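You operate a simulated robot arm through the tools that you are given. There is no shell and no other tool. Be economical: measure what you need, move in short steps, check, and stop when the job is done.

You run a simulated robot arm. Do the job below in one go: nothing can be reset, and whatever is moved stays where it is left.

TASK
Put the fuse pack that says "15 A" from the low table top on top of the brown belt carton and the fuse pack that says "10 A" on top of the dummy can there.
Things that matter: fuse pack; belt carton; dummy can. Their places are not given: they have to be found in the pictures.

It is judged by the outcome, as a careful person would: the job done as asked, and still so three seconds after it is handed in. It fails if anything else is knocked over, pushed out of place, dropped, spilled or broken.

THE ROBOT
A 6-joint arm with a two-finger parallel gripper, fixed in place. Base frame: the origin is at the foot of the arm, x ahead of it, y to its left, z up; the work surface is at about z = 0. Lengths are in m, angles in degrees, forces in N, time in s.
With the tool pointing down near the work surface it reaches from about 0.14 to 0.58 m from the base axis. Its first joint turns from -66.0 to 66.0 degrees. Payload 2.1 kg.
The tool frame sits at the grasp point between the pads (the TCP): z along the fingers, y along the line on which they close. The tips reach 0.03 m beyond it. Largest opening 0.094 m; finger width 0.028, thickness 0.01; the body of the gripper, 0.05 by 0.096 m, starts 0.055 m behind the TCP.
Orientation is that of the tool frame in the base frame, as [roll, pitch, yaw] about the fixed x, y, z axes, in that order (R = Rz(yaw) Ry(pitch) Rx(roll)). With the fingers straight down and closing along the base's y, the tool's x points along the base's -x, its y along +y and its z along -z.

THE INTERFACE
- The arm moves only by the tool step_arm. Its argument "increments" is a list of rows, each a list of 3 entries, a list of its own where there are three numbers: the shift along the base's x, y, z in m, then the turn about the base's z in degrees, then the opening in per cent of the stroke, from 0 (shut) to 100 (fully open). In form: [[[tx, ty, tz], twist, gripper], ...]. A call has 1 to 12 rows; each row shifts and turns the commanded pose from where the row before left it. Each row takes 0.2 s and may step no farther than 0.05 m and 8.6 degrees from the row before; otherwise, or with a gripper value out of range, the whole call is refused. Where a pose cannot be reached the arm comes as near as it can. A force on the tool above 40 N (or 10 N above the force at the start of the call, whichever is more), or a blocked arm, ends the call early, and 0.2 s more pass. Each finger travels about 0.072 m/s and halts on what it meets, pressing with about 25 N; the grip force reading is that of the motor and also rises with nothing between the fingers. The clock runs only during rows and for 0.2 s after the last one: add rows that do not move to give the fingers time. The reply holds the time, the measured pose of the TCP, the force on the tool along the base axes, the opening and the grip force, in the units named above and with some noise, and new pictures: "show" is both (left out), scene, wrist or none.
- Cameras (640 x 400 px; columns grow to the right, rows downward): "scene" is fixed at [0.0626, -0.378, 0.4885]; the picture's right is [0.71, -0.70, 0.00], its down [-0.38, -0.39, -0.84] and it looks along [0.59, 0.60, -0.54] (base axes); focal length 214 px, centre (320, 200). "wrist" rides on the gripper at [-0.037, 0, -0.058] in the tool frame; the picture's right is [0.00, -1.00, 0.00], its down [0.97, 0.00, -0.24] and it looks along [0.24, 0.00, 0.97] (tool axes); focal length 218 px, centre (320, 200).
- probe_pixels(camera, pixels): there is no depth. For up to 12 entries [column, row, z] of the newest picture of that camera ("zoom" is the newest enlarged one), the place [x, y] in the base frame at which the ray of that pixel passes the height z, good to about 0.003 m. The clock stands still meanwhile.
- inspect(camera, box): a new picture of the part [left, top, right, bottom] of that camera's present view, enlarged. The clock stands still meanwhile.
- job_done(): hands the job in; it is judged then, once.

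Keep the steps short. Do not move on a guess: measure, check each grasp and each placing, and mend mistakes. In all there are 60 turns and 120 pictures (those below and enlarged ones count). Leave the gripper open and the arm clear of the work at the hand-in unless told otherwise, and finish with a single line.

The tools are called after ">>>" by a JSON object that holds its "method" and its "body". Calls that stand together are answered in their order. step_arm: Moves the arm, as the interface text tells. Its arguments: {"type":"object","properties":{"increments":{"type":"array","items":{"type":"array"}},"show":{"type":"string","enum":["both","scene","wrist","none"]}},"required":["increments"]} The other tools are called the same way: probe_pixels (camera, pixels) gives the place at which the rays of pixels pass given heights; inspect (camera, box) takes an enlarged picture of a part of a camera's view; job_done () hands the job in.

At the start:

```text
time: 0.0
eef_pos: [0.2695, -0.0696, 0.4179]
tcp_rot: [179.9, 0.0, -180.0]
wrist_force: [0.4, 0.0, -0.5]
width: 0.0941
finger_force: 0.1
```

scene: 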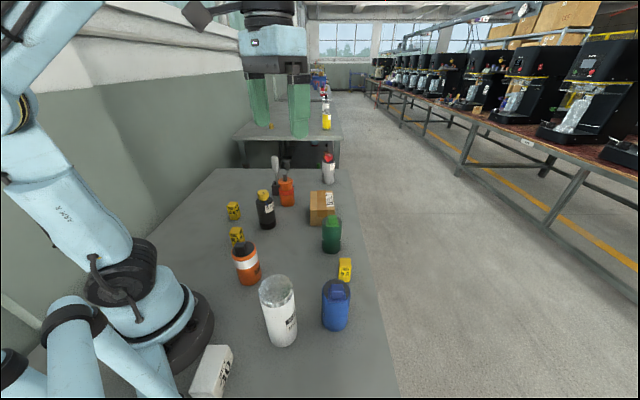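
wrist: 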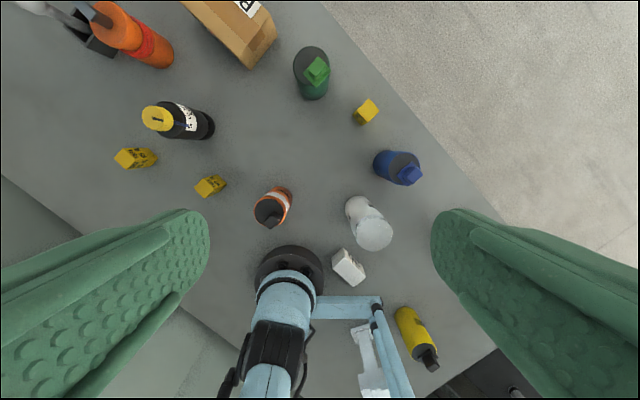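

I see three yellow packs, at scene (233,211), (237,235) and (345,268), plus a brown carton at (322,208). I'll enlarge these to read the labels.

>>> {"method": "inspect", "body": {"camera": "scene", "box": [210, 180, 290, 250]}}

>>> {"method": "inspect", "body": {"camera": "scene", "box": [290, 180, 370, 250]}}

>>> {"method": "inspect", "body": {"camera": "scene", "box": [220, 240, 370, 350]}}

>>> {"method": "inspect", "body": {"camera": "wrist", "box": [100, 80, 300, 230]}}

>>> {"method": "inspect", "body": {"camera": "wrist", "box": [280, 40, 440, 260]}}

```text
5.71 times, centred on (250, 215) of scene
```

zoom: 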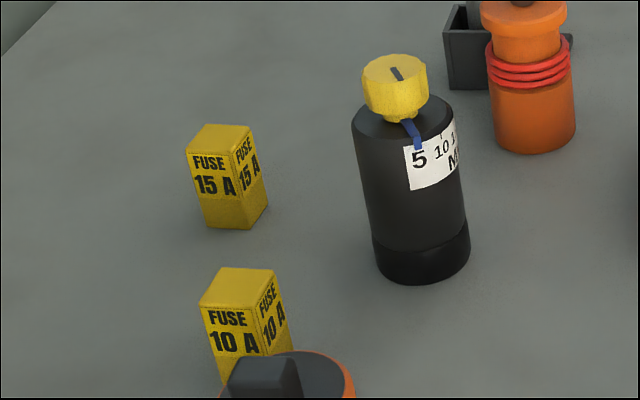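

```text
5.71 times, centred on (330, 215) of scene
```

zoom: 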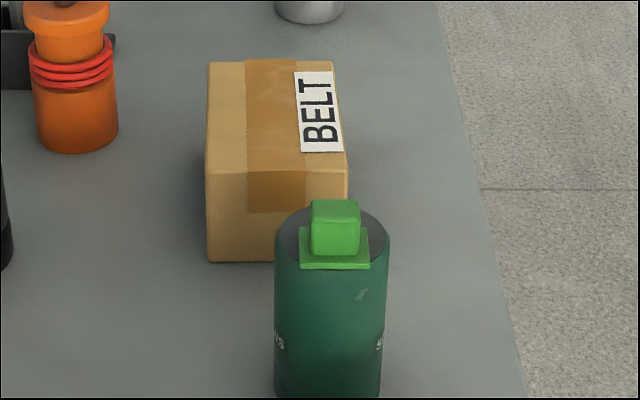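

```text
3.64 times, centred on (295, 295) of scene
```

zoom: 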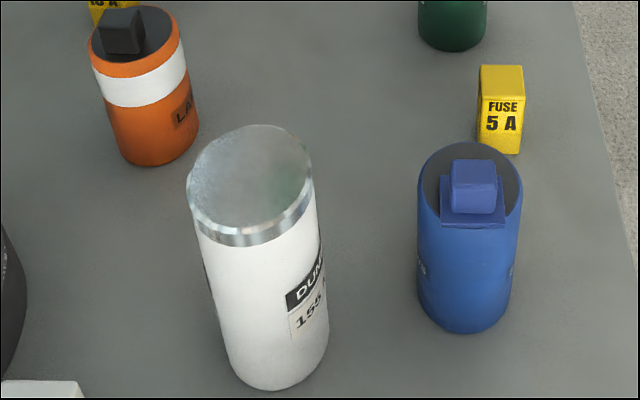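

```text
2.67 times, centred on (200, 155) of wrist
```

zoom: 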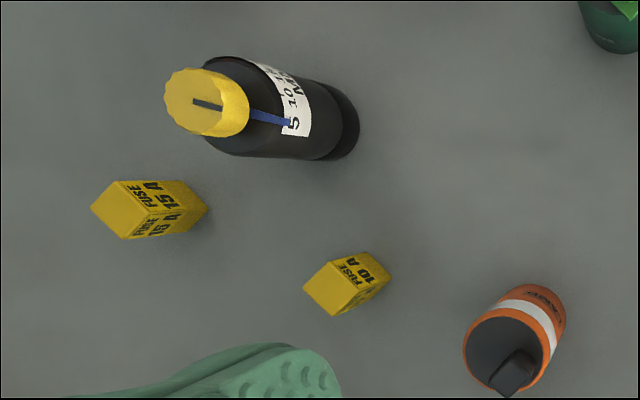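

```text
1.82 times, centred on (360, 150) of wrist
```

zoom: 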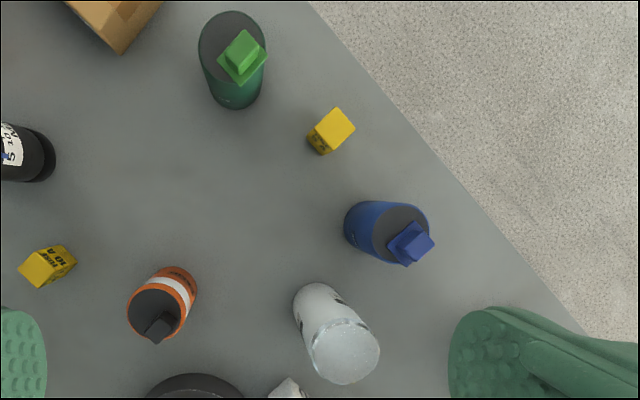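

The 15 A pack is the far one at (233,211). The 10 A pack is at (237,235). The 5 A pack is a decoy. The white can with the metal lid at (278,310) is labelled DUMMY. Next I'll measure base corners at z=0 and top corners at trial heights.

>>> {"method": "probe_pixels", "body": {"camera": "scene", "pixels": [[237.8, 219.9, 0], [230.4, 218.9, 0], [240.8, 215.9, 0], [235.5, 206.8, 0.04], [226.8, 206.3, 0.04], [238.7, 202.4, 0.04], [229.5, 201.7, 0.04], [230.6, 234.4, 0.04], [240, 234.9, 0.04], [243.0, 227.5, 0.04], [232.7, 226.8, 0.04], [283, 347, 0]]}}

>>> {"method": "probe_pixels", "body": {"camera": "wrist", "pixels": [[157.5, 157.9, 0], [226, 184, 0], [127, 169.5, 0.04], [114.5, 157.5, 0.04], [124.5, 148, 0.04], [138, 159.5, 0.04], [204.5, 198, 0.04], [193.7, 187.5, 0.04], [203.8, 177.7, 0.04], [215, 187.5, 0.04], [374, 234, 0.155], [374, 234, 0.12]]}}

>>> {"method": "inspect", "body": {"camera": "wrist", "box": [320, 170, 440, 270]}}

>>> {"method": "inspect", "body": {"camera": "wrist", "box": [170, 0, 350, 110]}}

```text
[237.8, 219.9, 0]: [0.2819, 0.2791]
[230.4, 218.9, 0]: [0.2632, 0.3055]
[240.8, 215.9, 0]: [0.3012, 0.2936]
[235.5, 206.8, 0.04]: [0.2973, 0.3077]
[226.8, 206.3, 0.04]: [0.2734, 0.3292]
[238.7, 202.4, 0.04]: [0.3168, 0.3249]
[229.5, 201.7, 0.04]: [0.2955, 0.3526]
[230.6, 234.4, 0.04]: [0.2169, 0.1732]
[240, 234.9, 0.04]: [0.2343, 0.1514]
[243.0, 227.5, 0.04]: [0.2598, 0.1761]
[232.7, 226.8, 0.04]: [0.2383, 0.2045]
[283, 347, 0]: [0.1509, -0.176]
```

```text
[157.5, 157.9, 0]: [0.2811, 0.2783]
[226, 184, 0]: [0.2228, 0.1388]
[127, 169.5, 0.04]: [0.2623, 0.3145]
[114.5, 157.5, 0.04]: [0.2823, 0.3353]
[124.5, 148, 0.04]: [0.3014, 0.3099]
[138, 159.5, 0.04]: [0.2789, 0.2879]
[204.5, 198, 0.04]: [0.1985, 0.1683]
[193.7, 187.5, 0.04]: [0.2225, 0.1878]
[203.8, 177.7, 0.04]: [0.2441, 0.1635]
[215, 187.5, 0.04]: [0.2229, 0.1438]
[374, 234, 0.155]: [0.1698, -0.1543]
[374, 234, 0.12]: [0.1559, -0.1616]
```

```text
4.00 times, centred on (380, 220) of wrist
```

zoom: 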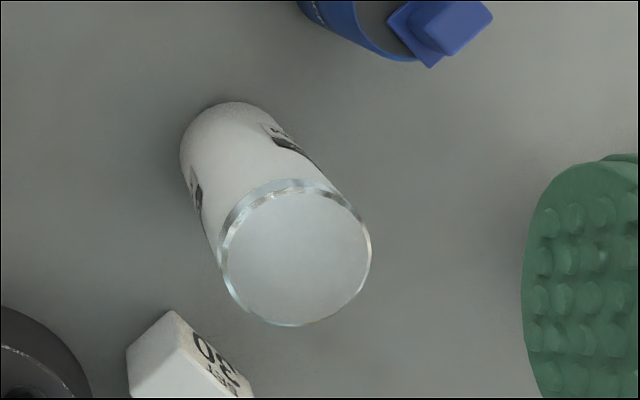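

```text
3.56 times, centred on (260, 55) of wrist
```

zoom: 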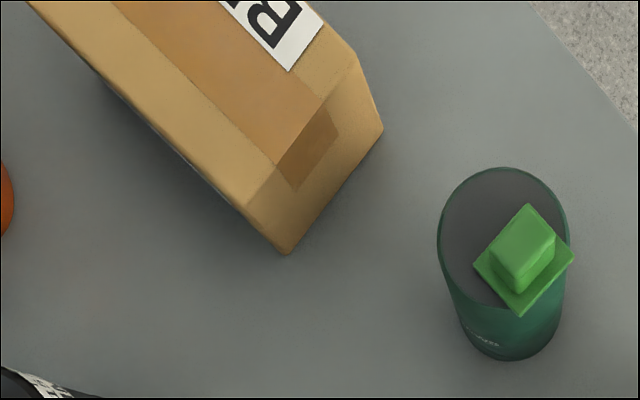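

Base and top corners agree: both packs are about 0.055 m tall and 0.03 m square, turned about 45°. Centres are 15 A ≈ (0.282, 0.299) and 10 A ≈ (0.225, 0.158). Next I'll measure the can lid, the carton top and the neighbouring objects.

>>> {"method": "probe_pixels", "body": {"camera": "scene", "pixels": [[275.8, 289.5, 0.1], [275.8, 289.5, 0.14], [275.8, 289.5, 0.16], [310.8, 225.5, 0], [310.1, 210.1, 0.06], [334.8, 209.8, 0.06], [332.3, 190.9, 0.06], [310.4, 190.9, 0.06], [264, 187, 0.12], [267, 229, 0], [247, 285, 0], [287, 206, 0]]}}

>>> {"method": "probe_pixels", "body": {"camera": "wrist", "pixels": [[373.75, 234.5, 0.1], [373.75, 234.5, 0.14], [373.75, 234.5, 0.16], [250.7, 70.1, 0], [238.9, 56.4, 0.06], [277.7, 34.8, 0], [270.7, 14.8, 0.06], [157, 116, 0.12], [200, 127, 0], [282, 196, 0], [268, 215, 0.08], [316, 72, 0.1]]}}

```text
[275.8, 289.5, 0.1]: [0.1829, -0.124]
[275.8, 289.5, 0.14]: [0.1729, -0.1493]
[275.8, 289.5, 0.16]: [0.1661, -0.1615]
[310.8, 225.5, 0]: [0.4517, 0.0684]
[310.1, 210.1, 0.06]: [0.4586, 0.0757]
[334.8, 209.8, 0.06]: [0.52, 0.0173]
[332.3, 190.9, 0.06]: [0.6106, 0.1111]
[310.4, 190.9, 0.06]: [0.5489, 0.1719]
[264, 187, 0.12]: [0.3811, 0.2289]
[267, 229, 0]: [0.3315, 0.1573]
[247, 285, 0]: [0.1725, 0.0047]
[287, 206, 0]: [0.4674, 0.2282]
```

```text
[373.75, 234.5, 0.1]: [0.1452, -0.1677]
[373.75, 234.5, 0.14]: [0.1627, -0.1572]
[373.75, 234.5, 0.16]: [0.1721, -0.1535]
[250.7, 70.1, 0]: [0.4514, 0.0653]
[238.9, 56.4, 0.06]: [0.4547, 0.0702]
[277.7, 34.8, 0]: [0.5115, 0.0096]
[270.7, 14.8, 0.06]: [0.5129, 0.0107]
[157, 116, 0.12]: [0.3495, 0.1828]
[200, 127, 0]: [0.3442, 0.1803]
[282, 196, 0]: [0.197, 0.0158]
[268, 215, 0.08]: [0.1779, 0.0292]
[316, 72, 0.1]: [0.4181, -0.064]
```

Can lid: centre ≈ (0.168, -0.155), z ≈ 0.150, diameter ≈ 0.056. Carton top: z ≈ 0.067, centre ≈ (0.527, 0.088), edges at about 45°. I'll move high to hover over the 15 A pack, turning +45°, and look again.

>>> {"method": "step_arm", "body": {"increments": [[[0.001, 0.041, 0], 5, 100], [[0.001, 0.041, 0], 5, 100], [[0.001, 0.041, 0], 5, 100], [[0.001, 0.041, -0.02], 5, 100], [[0.001, 0.041, -0.03], 5, 100], [[0.001, 0.041, -0.03], 5, 100], [[0.002, 0.041, -0.03], 5, 100], [[0.002, 0.041, -0.04], 5, 100], [[0.002, 0.041, -0.04], 5, 100], [[0, 0, 0], 0, 100]]}}

```text
refused: row 5 steps farther than a row can; nothing moved
```

Row 5 was slightly over the step limit, so I'm spreading the drop over more rows.

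>>> {"method": "step_arm", "body": {"increments": [[[0.001, 0.041, 0], 5, 100], [[0.001, 0.041, -0.02], 5, 100], [[0.001, 0.041, -0.02], 5, 100], [[0.001, 0.041, -0.02], 5, 100], [[0.001, 0.041, -0.02], 5, 100], [[0.001, 0.041, -0.02], 5, 100], [[0.002, 0.041, -0.02], 5, 100], [[0.002, 0.041, -0.02], 5, 100], [[0.002, 0.041, -0.02], 5, 100], [[0, 0, -0.04], 0, 100], [[0, 0, 0], 0, 100]]}}

```text
time: 2.4
eef_pos: [0.2815, 0.2998, 0.2195]
tcp_rot: [-179.9, 0.0, -135.0]
wrist_force: [-0.3, 0.9, 0.4]
width: 0.094
finger_force: 0.1
```

scene: 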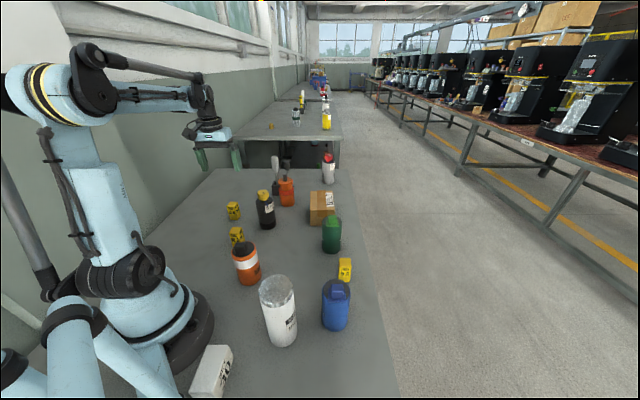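
wrist: 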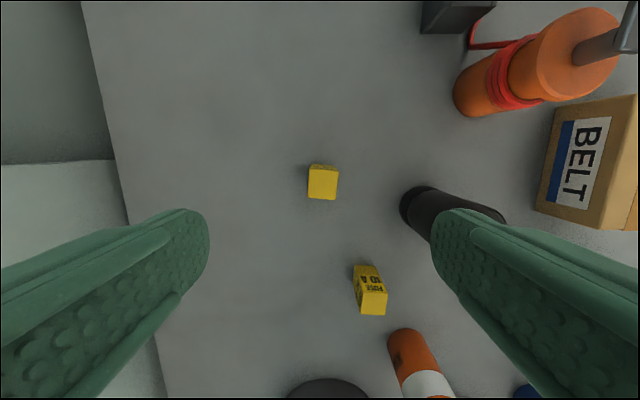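

The pack sits between the fingers at wrist (323,182). I'll enlarge it to refine centre and turn.

>>> {"method": "inspect", "body": {"camera": "wrist", "box": [280, 150, 370, 215]}}

>>> {"method": "probe_pixels", "body": {"camera": "wrist", "pixels": [[309, 170, 0.055], [338, 172, 0.055], [336, 199, 0.055], [308, 197, 0.055], [358, 284, 0.055], [384, 286, 0.055], [386, 314, 0.055], [360, 314, 0.055]]}}

```text
6.15 times, centred on (325, 182) of wrist
```

zoom: 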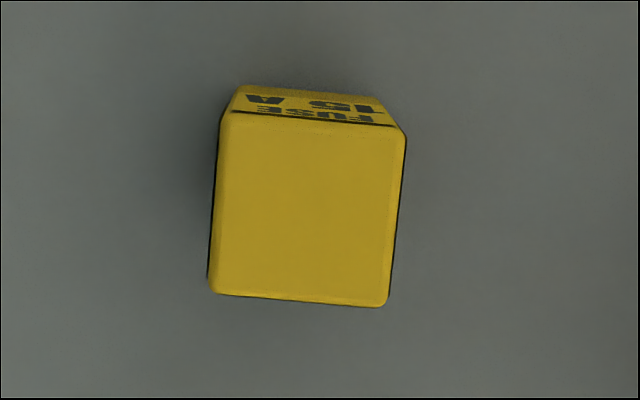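

```text
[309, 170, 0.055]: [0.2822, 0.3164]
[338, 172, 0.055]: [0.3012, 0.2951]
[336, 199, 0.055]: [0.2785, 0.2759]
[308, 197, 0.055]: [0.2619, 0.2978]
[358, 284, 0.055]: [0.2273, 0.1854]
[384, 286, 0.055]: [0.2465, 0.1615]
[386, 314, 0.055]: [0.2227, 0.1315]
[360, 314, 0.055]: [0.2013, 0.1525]
```

The pack is turned 5° clockwise, with its centre at (0.281, 0.296). I'll correct for both and descend to TCP z ≈ 0.042 with the gripper open.

>>> {"method": "step_arm", "body": {"increments": [[[-0.0005, -0.0035, -0.02], -5, 100], [[0, 0, -0.035], 0, 100], [[0, 0, -0.035], 0, 100], [[0, 0, -0.035], 0, 100], [[0, 0, -0.03], 0, 100], [[0, 0, -0.0225], 0, 100], [[0, 0, 0], 0, 100]], "show": "wrist"}}

```text
time: 4.0
eef_pos: [0.2807, 0.2962, 0.0417]
tcp_rot: [-179.9, 0.0, -140.0]
wrist_force: [0.1, 0.2, 0.1]
width: 0.0936
finger_force: 0.2
```

wrist: 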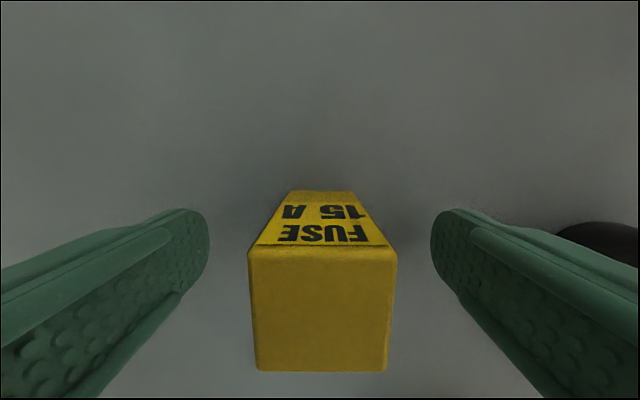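

It is centred between the pads and the "15 A" label is confirmed. Closing now, with still rows so the fingers can finish.

>>> {"method": "step_arm", "body": {"increments": [[[0, 0, 0], 0, 15], [[0, 0, 0], 0, 15], [[0, 0, 0], 0, 15], [[0, 0, 0], 0, 15]], "show": "wrist"}}

```text
time: 5.0
eef_pos: [0.2802, 0.2956, 0.0419]
tcp_rot: [-180.0, 0.1, -140.0]
wrist_force: [0.0, 0.4, 0.2]
width: 0.0339
finger_force: 25.3
```

wrist: 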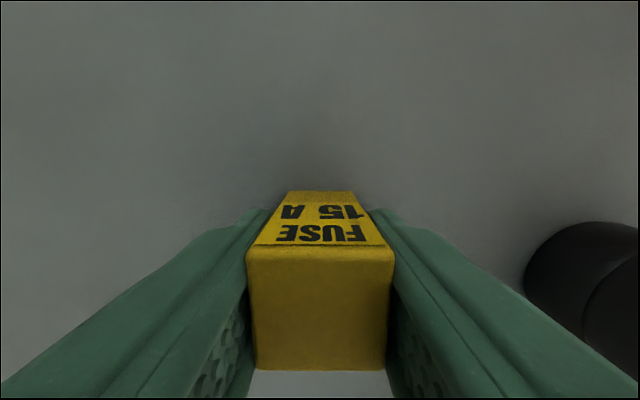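

The pack is held (width 0.034 m, 25 N). I'll lift to z ≈ 0.25, clear of the bottles, and travel over the carton.

>>> {"method": "step_arm", "body": {"increments": [[[0, 0, 0.03], 0, 15], [[0, 0, 0.045], 0, 15], [[0, 0, 0.045], 0, 15], [[0, 0, 0.045], 0, 15], [[0, 0, 0.045], 0, 15], [[0, 0, 0], 0, 15]], "show": "wrist"}}

>>> {"method": "step_arm", "body": {"increments": [[[0.03, -0.0266, 0], 0, 15], [[0.03, -0.0266, 0], 0, 15], [[0.03, -0.0266, 0], 0, 15], [[0.03, -0.0266, 0], 0, 15], [[0.03, -0.0266, 0], 0, 15], [[0.03, -0.0266, 0], 0, 15], [[0.03, -0.0266, 0], 0, 15], [[0.03, -0.0266, 0], 5, 15], [[0, 0, 0], 0, 15], [[0, 0, 0], 0, 15]]}}

```text
time: 6.4
eef_pos: [0.2818, 0.2966, 0.2518]
tcp_rot: [-179.9, 0.0, -140.0]
wrist_force: [0.5, 0.6, -0.6]
width: 0.0333
finger_force: 24.8
```

wrist: 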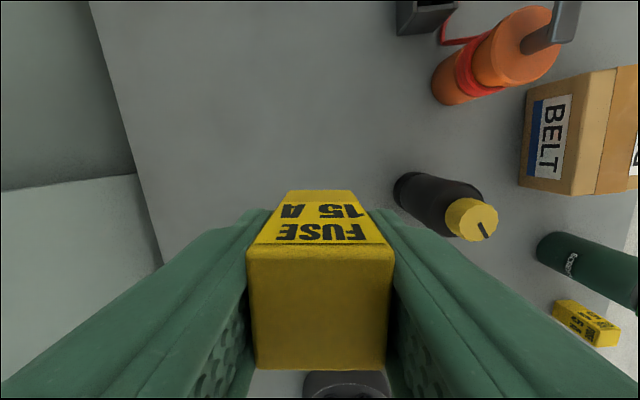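

```text
time: 8.6
eef_pos: [0.5201, 0.0839, 0.251]
tcp_rot: [180.0, -0.1, -135.0]
wrist_force: [-0.5, -0.4, -0.7]
width: 0.0337
finger_force: 24.9
```

scene: 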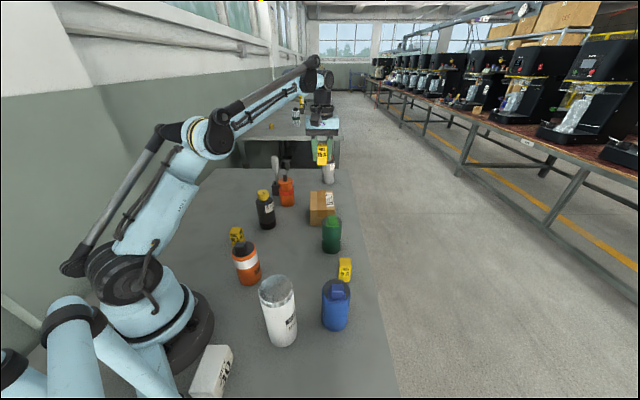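
wrist: 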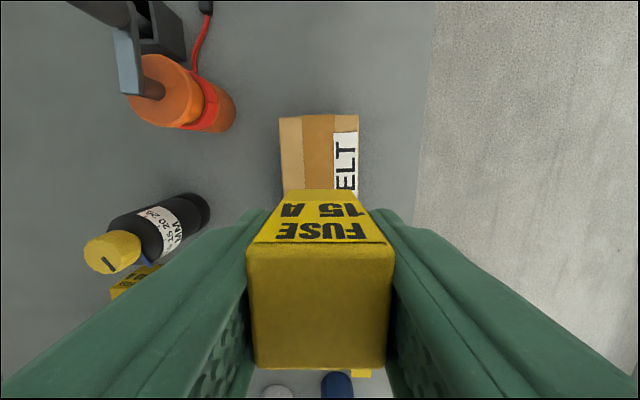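

Still held. I'll check the carton's far top corners, wrist (280,117) and (358,115), before lowering.

>>> {"method": "probe_pixels", "body": {"camera": "wrist", "pixels": [[280, 117, 0.067], [358, 115, 0.067], [283, 190, 0.067]]}}

```text
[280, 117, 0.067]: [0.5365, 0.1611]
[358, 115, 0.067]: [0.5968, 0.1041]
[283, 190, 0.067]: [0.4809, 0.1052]
```

The carton centre is (0.525, 0.086), and the tool is within 5 mm of it. The pack bottom should touch at TCP z ≈ 0.109. I'll lower to 0.116 first.

>>> {"method": "step_arm", "body": {"increments": [[[0.003, 0.002, -0.03], 0, 15], [[0, 0, -0.035], 0, 15], [[0, 0, -0.03], 0, 15], [[0, 0, -0.025], 0, 15], [[0, 0, -0.015], 0, 15], [[0, 0, 0], 0, 15]], "show": "scene"}}

>>> {"method": "inspect", "body": {"camera": "scene", "box": [290, 170, 370, 230]}}

```text
time: 10.0
eef_pos: [0.5239, 0.0865, 0.1152]
tcp_rot: [-179.8, 0.0, -135.0]
wrist_force: [0.3, -1.2, -1.0]
width: 0.0337
finger_force: 25.3
```

scene: 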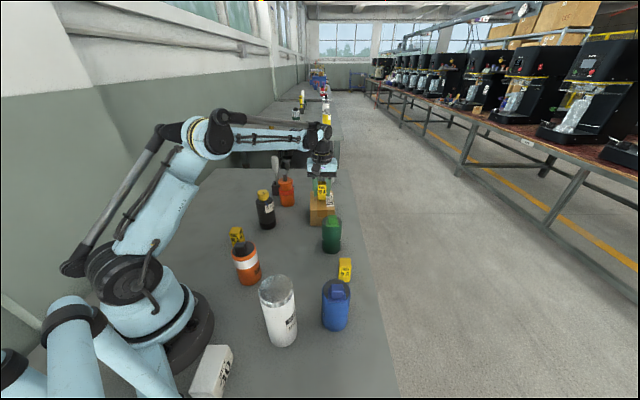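

```text
6.67 times, centred on (330, 200) of scene
```

zoom: 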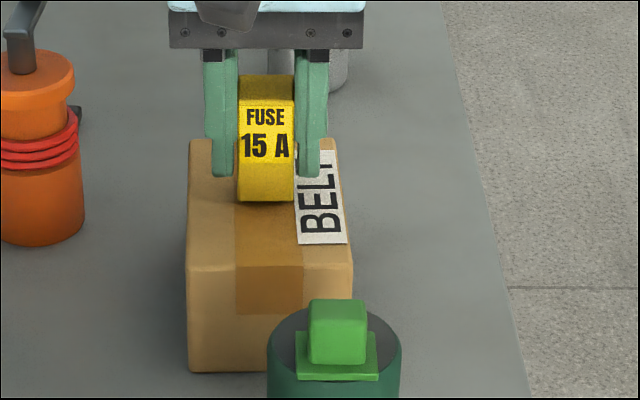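

The pack is upright over the carton. I'll creep down in 2 mm steps and watch the force.

>>> {"method": "step_arm", "body": {"increments": [[[0, 0, -0.002], 0, 15], [[0, 0, -0.002], 0, 15], [[0, 0, 0], 0, 15]], "show": "none"}}

>>> {"method": "step_arm", "body": {"increments": [[[0, 0, -0.0015], 0, 15], [[0, 0, 0], 0, 15]], "show": "none"}}

```text
time: 10.8
eef_pos: [0.5245, 0.0859, 0.113]
tcp_rot: [-179.9, -0.1, -135.0]
wrist_force: [0.1, 0.0, -0.5]
width: 0.0337
finger_force: 25.3
```

```text
time: 11.4
eef_pos: [0.5242, 0.0857, 0.1121]
tcp_rot: [180.0, -0.1, -135.0]
wrist_force: [-3.6, -0.2, 24.5]
width: 0.0336
finger_force: 25.0
```

Contact at z ≈ 0.112 (24 N). I'll ease up 1 mm, then open.

>>> {"method": "step_arm", "body": {"increments": [[[0, 0, 0.001], 0, 15], [[0, 0, 0], 0, 15]], "show": "none"}}

>>> {"method": "step_arm", "body": {"increments": [[[0, 0, 0], 0, 45], [[0, 0, 0], 0, 75], [[0, 0, 0], 0, 100], [[0, 0, 0], 0, 100], [[0, 0, 0], 0, 100]]}}

```text
time: 12.0
eef_pos: [0.524, 0.0851, 0.1115]
tcp_rot: [180.0, 0.0, -135.0]
wrist_force: [-3.6, 0.7, 12.0]
width: 0.0337
finger_force: 25.3
```

```text
time: 13.2
eef_pos: [0.5243, 0.0859, 0.1107]
tcp_rot: [-179.9, 0.0, -135.0]
wrist_force: [0.3, 0.0, -0.2]
width: 0.0942
finger_force: 0.0
```

scene: 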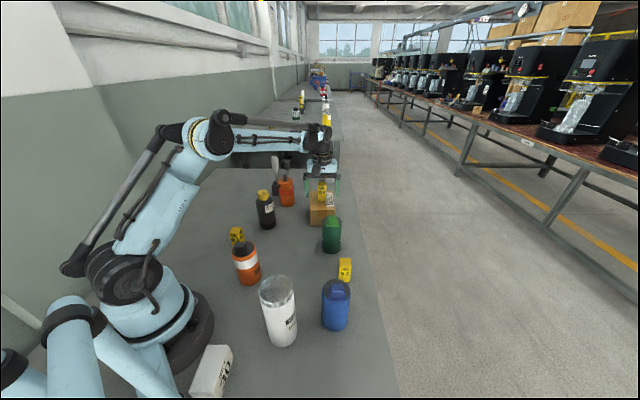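
wrist: 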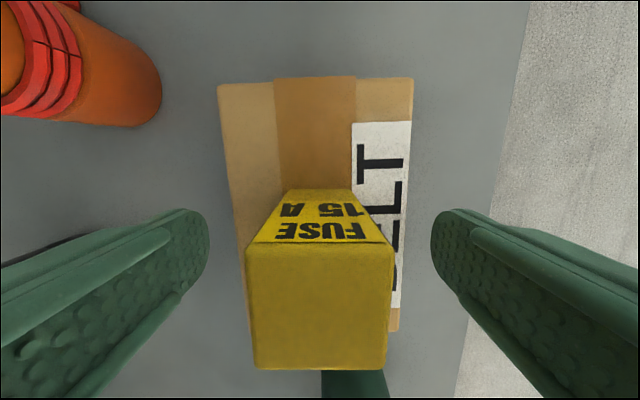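

Released, and the pack stands on the carton. I'll rise straight up, then go over the 10 A pack near (0.2245, 0.158).

>>> {"method": "step_arm", "body": {"increments": [[[0, 0, 0.03], 0, 100], [[0, 0, 0.04], 0, 100], [[0, 0, 0.04], 0, 100], [[0, 0, 0.04], 0, 100], [[-0.0428, 0.0103, 0], 0, 100], [[-0.0428, 0.0103, 0], 0, 100], [[-0.0428, 0.0103, 0], 0, 100], [[-0.0428, 0.0103, 0], 0, 100], [[-0.0428, 0.0103, 0], 0, 100], [[-0.0428, 0.0103, 0], 0, 100], [[-0.0428, 0.0103, 0], 0, 100], [[0, 0, -0.04], 0, 100]]}}

>>> {"method": "inspect", "body": {"camera": "scene", "box": [290, 170, 370, 230]}}

>>> {"method": "inspect", "body": {"camera": "wrist", "box": [260, 140, 390, 240]}}

```text
time: 15.8
eef_pos: [0.2241, 0.1565, 0.2202]
tcp_rot: [-179.9, 0.0, -135.0]
wrist_force: [0.3, 0.5, -0.2]
width: 0.0938
finger_force: 0.0
```

scene: 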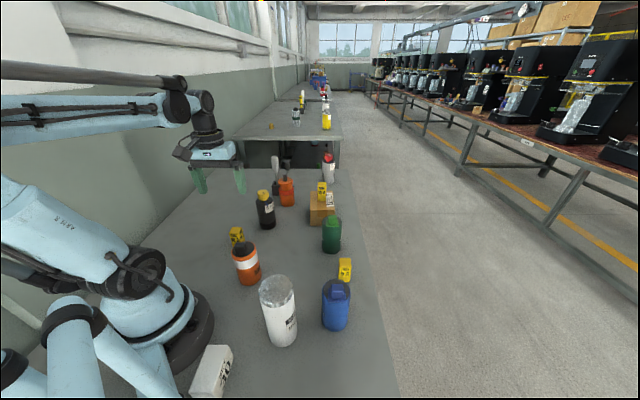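
wrist: 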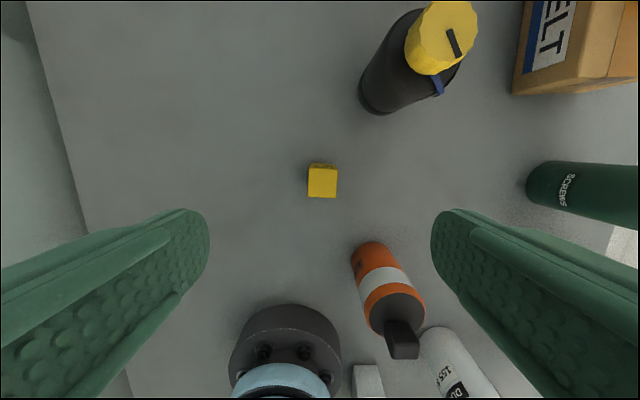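

```text
6.67 times, centred on (330, 200) of scene
```

zoom: 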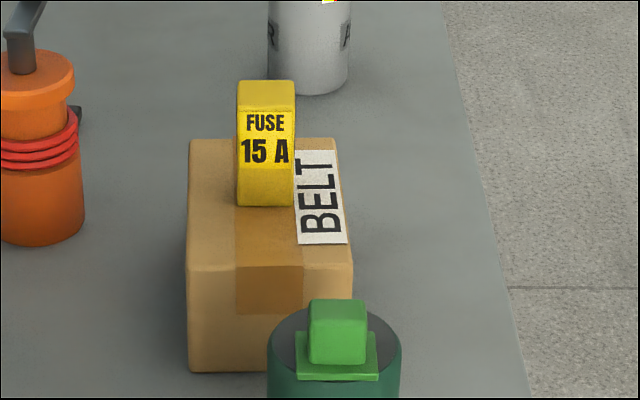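

```text
4.00 times, centred on (325, 190) of wrist
```

zoom: 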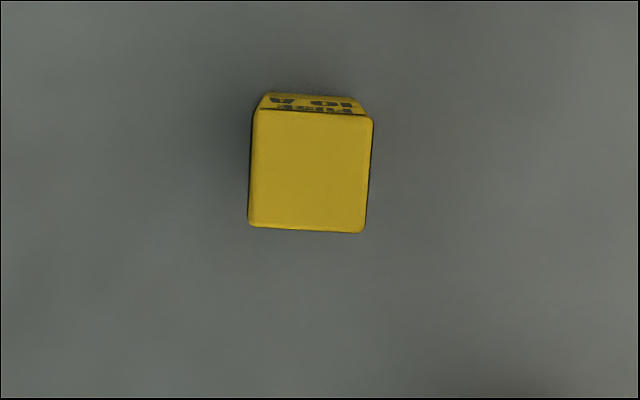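

15 A is settled on the carton. The 10 A pack is turned about 3° clockwise, with its top centre at zoom (311,170). I'll measure that point.

>>> {"method": "probe_pixels", "body": {"camera": "zoom", "pixels": [[311, 170, 0.055], [253, 110, 0.055], [371, 118, 0.055], [364, 232, 0.055], [249, 226, 0.055]]}}

```text
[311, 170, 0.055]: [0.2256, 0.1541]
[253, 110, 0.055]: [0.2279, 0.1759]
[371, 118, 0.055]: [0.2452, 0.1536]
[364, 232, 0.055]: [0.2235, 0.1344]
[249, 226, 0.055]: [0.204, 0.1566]
```

Centre is (0.225, 0.155). Aligning and descending to z ≈ 0.042.

>>> {"method": "step_arm", "body": {"increments": [[[0.001, -0.0015, -0.02], -3, 100], [[0, 0, -0.035], 0, 100], [[0, 0, -0.035], 0, 100], [[0, 0, -0.035], 0, 100], [[0, 0, -0.03], 0, 100], [[0, 0, -0.0225], 0, 100], [[0, 0, 0], 0, 100]]}}

```text
time: 17.4
eef_pos: [0.2251, 0.1559, 0.0432]
tcp_rot: [-180.0, 0.0, -138.0]
wrist_force: [0.5, -0.2, 0.6]
width: 0.0939
finger_force: 0.1
```

scene: 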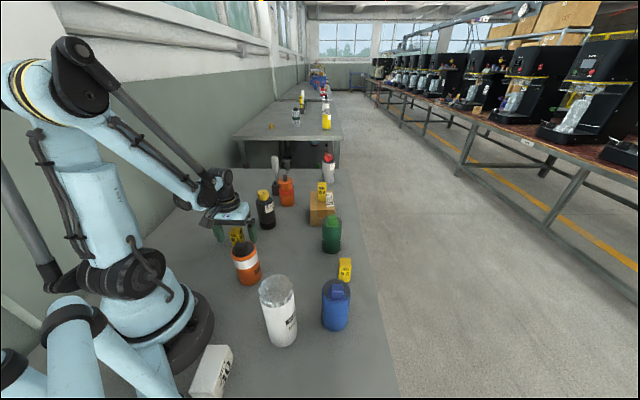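
wrist: 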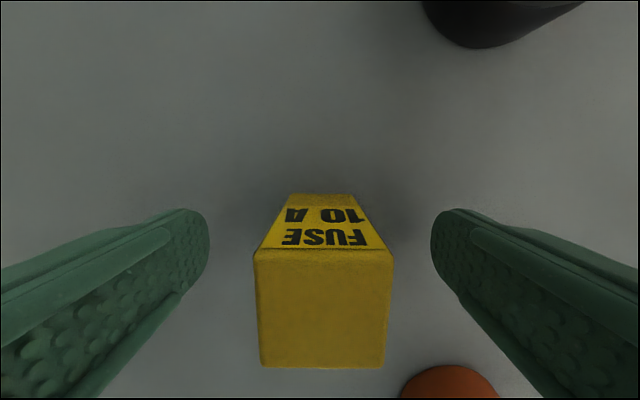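

"10 A" is confirmed and centred. Closing, then lifting.

>>> {"method": "step_arm", "body": {"increments": [[[0, 0, 0], 0, 15], [[0, 0, 0], 0, 15], [[0, 0, 0], 0, 15], [[0, 0, 0], 0, 15]], "show": "none"}}

>>> {"method": "step_arm", "body": {"increments": [[[0, 0, 0.03], 0, 15], [[0, 0, 0.045], 0, 15], [[0, 0, 0.045], 0, 15], [[0, 0, 0.045], 0, 15], [[0, 0, 0.045], 0, 15], [[0, 0, 0.03], 0, 15], [[0, 0, 0], 0, 15]]}}

```text
time: 18.4
eef_pos: [0.2248, 0.1558, 0.0449]
tcp_rot: [-179.9, -0.1, -138.0]
wrist_force: [0.2, 0.2, -0.3]
width: 0.0334
finger_force: 25.5
```

```text
time: 20.0
eef_pos: [0.2264, 0.1551, 0.2853]
tcp_rot: [-179.8, -0.1, -138.0]
wrist_force: [0.6, -1.0, -0.2]
width: 0.0338
finger_force: 24.6
```

scene: 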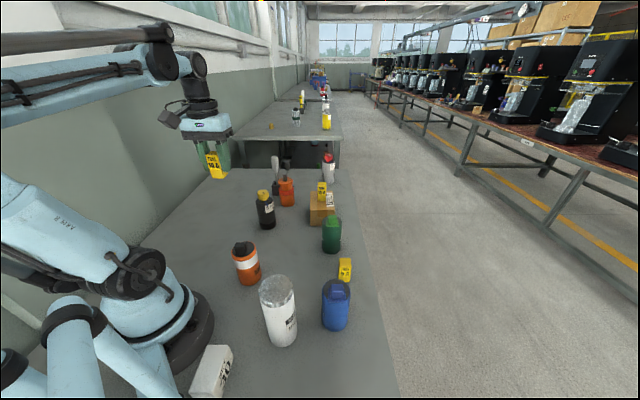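
wrist: 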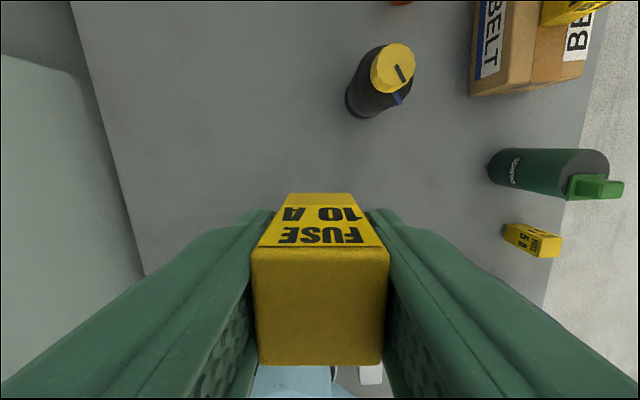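

Held and clear at z 0.285. I'll swing over the can, arriving at (0.168, -0.155) with about -42° of turn.

>>> {"method": "step_arm", "body": {"increments": [[[0, -0.0388, 0], -5.25, 15], [[0, -0.0388, 0], -5.25, 15], [[0, -0.0388, 0], -5.25, 15], [[-0.01, -0.0388, 0], -5.25, 15], [[-0.01, -0.0388, 0], -5.25, 15], [[-0.012, -0.0388, 0], -5.25, 15], [[-0.013, -0.0388, 0], -5.25, 15], [[-0.013, -0.0388, 0], -5.25, 15], [[0, 0, 0], 0, 15], [[0, 0, 0], 0, 15]]}}

>>> {"method": "inspect", "body": {"camera": "scene", "box": [200, 180, 360, 360]}}

```text
time: 22.2
eef_pos: [0.1682, -0.1542, 0.2844]
tcp_rot: [-180.0, 0.0, 180.0]
wrist_force: [0.3, 0.2, -0.6]
width: 0.0336
finger_force: 25.4
```

scene: 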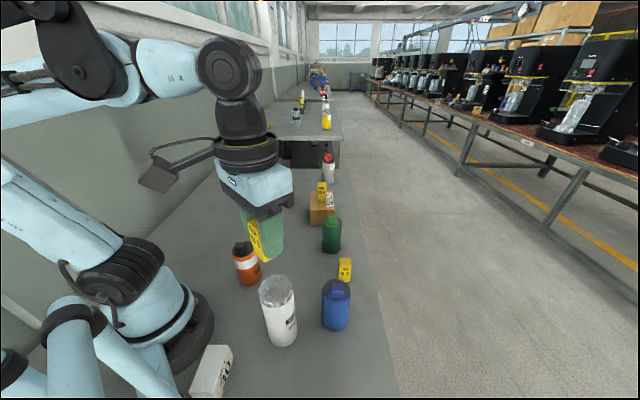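
wrist: 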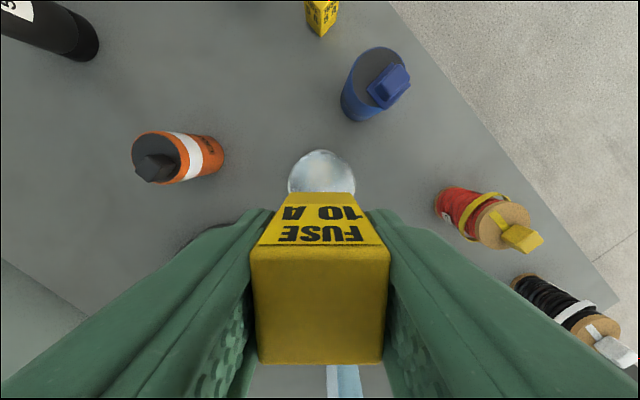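

```text
2.22 times, centred on (280, 270) of scene
```

zoom: 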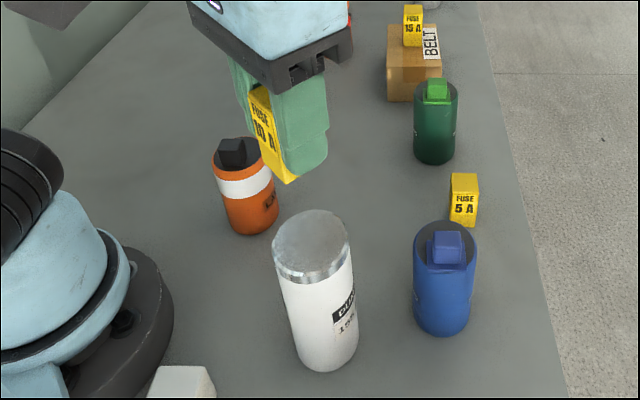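

I'll verify the lid edges in the wrist view (left 288, right 356, far edge 322,149) and in the zoomed scene view.

>>> {"method": "probe_pixels", "body": {"camera": "wrist", "pixels": [[288, 180, 0.15], [356, 180, 0.15], [322, 149.5, 0.15]]}}

>>> {"method": "probe_pixels", "body": {"camera": "zoom", "pixels": [[312, 243, 0.15], [272, 245, 0.15], [350, 238, 0.15], [308, 210, 0.15], [316, 277, 0.15]]}}

```text
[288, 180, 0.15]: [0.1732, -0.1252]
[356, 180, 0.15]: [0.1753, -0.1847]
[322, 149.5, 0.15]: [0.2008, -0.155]
```

```text
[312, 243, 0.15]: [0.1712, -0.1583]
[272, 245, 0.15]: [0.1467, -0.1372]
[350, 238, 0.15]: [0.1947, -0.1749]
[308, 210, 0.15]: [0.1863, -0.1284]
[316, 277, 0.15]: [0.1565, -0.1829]
```

Lid centre is refined to (0.171, -0.1555), radius 0.030. Expected contact is near TCP z 0.195. Shifting and lowering to 0.205.

>>> {"method": "step_arm", "body": {"increments": [[[0.0025, -0.0012, -0.015], 0, 15], [[0, 0, -0.025], 0, 15], [[0, 0, -0.02], 0, 15], [[0, 0, -0.015], 0, 15], [[0, 0, -0.004], 0, 15], [[0, 0, 0], 0, 15]]}}

>>> {"method": "inspect", "body": {"camera": "scene", "box": [220, 230, 340, 350]}}

```text
time: 23.6
eef_pos: [0.1691, -0.1554, 0.2063]
tcp_rot: [-179.9, 0.0, -180.0]
wrist_force: [0.1, -0.1, 0.1]
width: 0.0337
finger_force: 25.3
```

scene: 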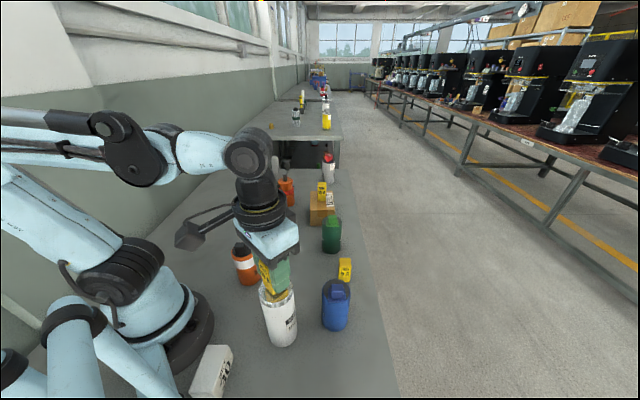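
wrist: 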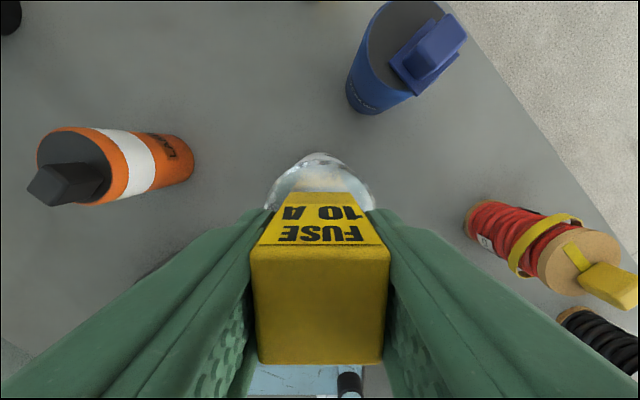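

```text
3.33 times, centred on (280, 290) of scene
```

zoom: 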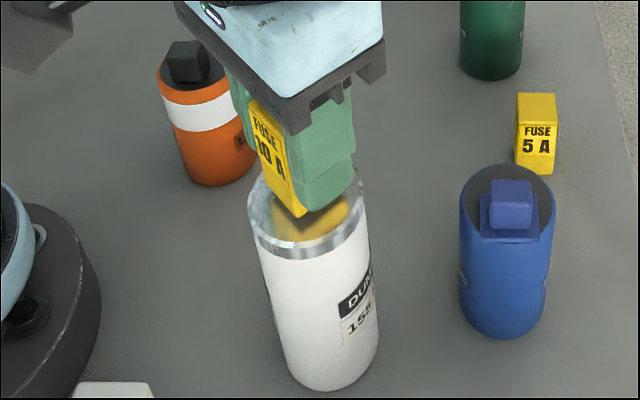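

The pack hangs above the lid centre with a gap of about 1 cm. Creeping down and watching for contact.

>>> {"method": "step_arm", "body": {"increments": [[[0.001, 0, -0.003], 0, 15], [[0, 0, -0.002], 0, 15], [[0, 0, 0], 0, 15]], "show": "none"}}

>>> {"method": "step_arm", "body": {"increments": [[[0, 0, -0.0015], 0, 15], [[0, 0, 0], 0, 15]], "show": "none"}}

```text
time: 24.4
eef_pos: [0.1705, -0.1553, 0.1996]
tcp_rot: [-179.9, 0.0, 180.0]
wrist_force: [0.1, 0.3, -0.1]
width: 0.0333
finger_force: 24.8
```

```text
time: 25.0
eef_pos: [0.1707, -0.1554, 0.1994]
tcp_rot: [-179.9, 0.0, 179.9]
wrist_force: [0.0, -0.2, 4.4]
width: 0.0337
finger_force: 25.5
```

Light contact (4.4 N) at 0.199, which fits a lid at about 0.155. One more small step to confirm.

>>> {"method": "step_arm", "body": {"increments": [[[0, 0, -0.0005], 0, 15], [[0, 0, 0], 0, 15]], "show": "scene"}}

>>> {"method": "inspect", "body": {"camera": "scene", "box": [240, 240, 320, 310]}}

```text
time: 25.6
eef_pos: [0.1698, -0.1554, 0.1993]
tcp_rot: [-179.9, 0.0, -180.0]
wrist_force: [-1.4, 0.3, 19.7]
width: 0.0334
finger_force: 25.5
```

scene: 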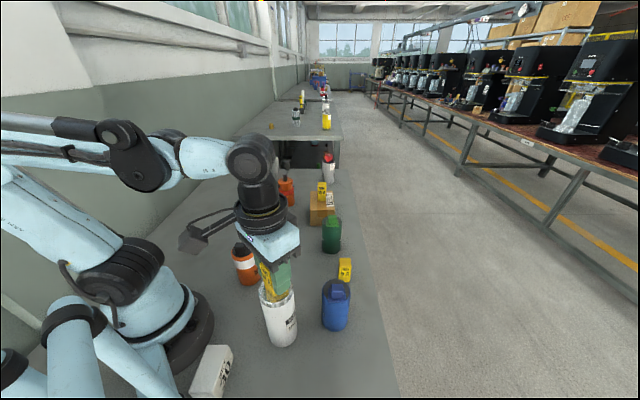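

```text
5.71 times, centred on (280, 275) of scene
```

zoom: 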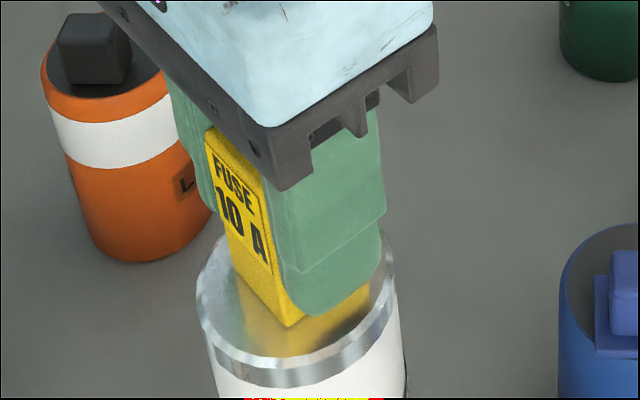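

Firm contact (20 N), and the base rests on the lid with its reflection touching it. I'll ease up 0.7 mm and open.

>>> {"method": "step_arm", "body": {"increments": [[[0, 0, 0.0007], 0, 15], [[0, 0, 0], 0, 15], [[0, 0, 0], 0, 45], [[0, 0, 0], 0, 75], [[0, 0, 0], 0, 100], [[0, 0, 0], 0, 100], [[0, 0, 0], 0, 100]]}}

```text
time: 27.2
eef_pos: [0.1709, -0.1548, 0.1995]
tcp_rot: [-179.8, 0.1, -180.0]
wrist_force: [-0.6, -0.8, 0.0]
width: 0.0938
finger_force: 0.1
```

scene: 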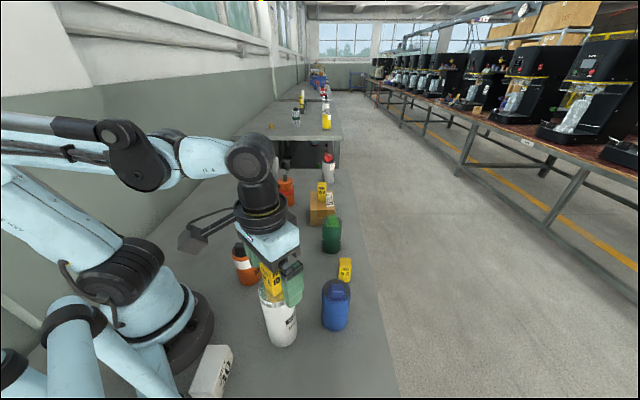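
wrist: 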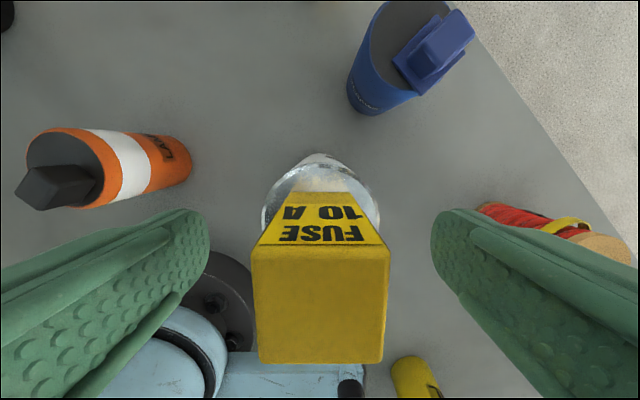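

Released and standing. I'll rise straight up, then back away and check.

>>> {"method": "step_arm", "body": {"increments": [[[0, 0, 0.02], 0, 100], [[0, 0, 0.04], 0, 100], [[0, 0, 0.045], 0, 100], [[0, 0, 0.045], 0, 100], [[0, 0, 0.045], 0, 100], [[0.03, 0.035, 0], 0, 100], [[0.03, 0.035, 0], 0, 100], [[0.03, 0.035, 0], 0, 100], [[0, 0, 0], 0, 100]]}}

>>> {"method": "inspect", "body": {"camera": "scene", "box": [220, 180, 370, 350]}}

```text
time: 29.2
eef_pos: [0.2609, -0.05, 0.3938]
tcp_rot: [-180.0, 0.0, 180.0]
wrist_force: [0.6, 0.3, -0.2]
width: 0.0938
finger_force: 0.1
```

scene: 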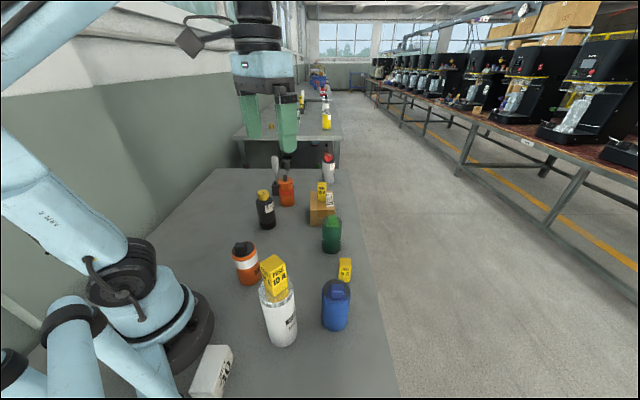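
wrist: 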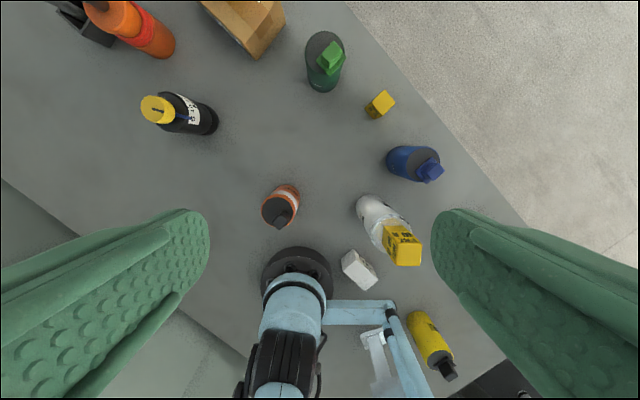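

```text
2.35 times, centred on (295, 265) of scene
```

zoom: 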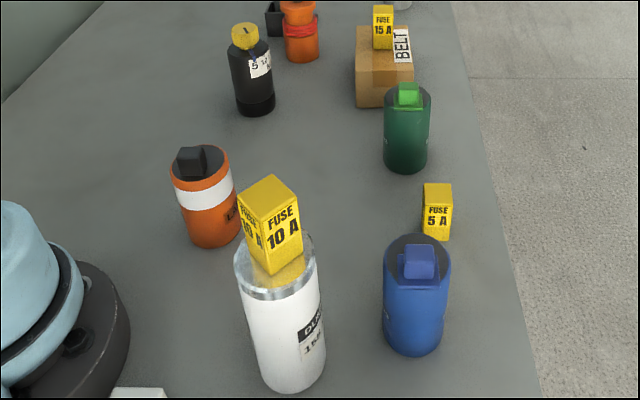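

Both packs stand upright in their places, nothing else has moved, and the gripper is open and clear. Handing in.

>>> {"method": "job_done", "body": {}}

```text
The job is handed in.
```

The 15 A fuse pack is on the brown belt carton and the 10 A fuse pack is on the dummy can, both standing upright, with nothing else moved.
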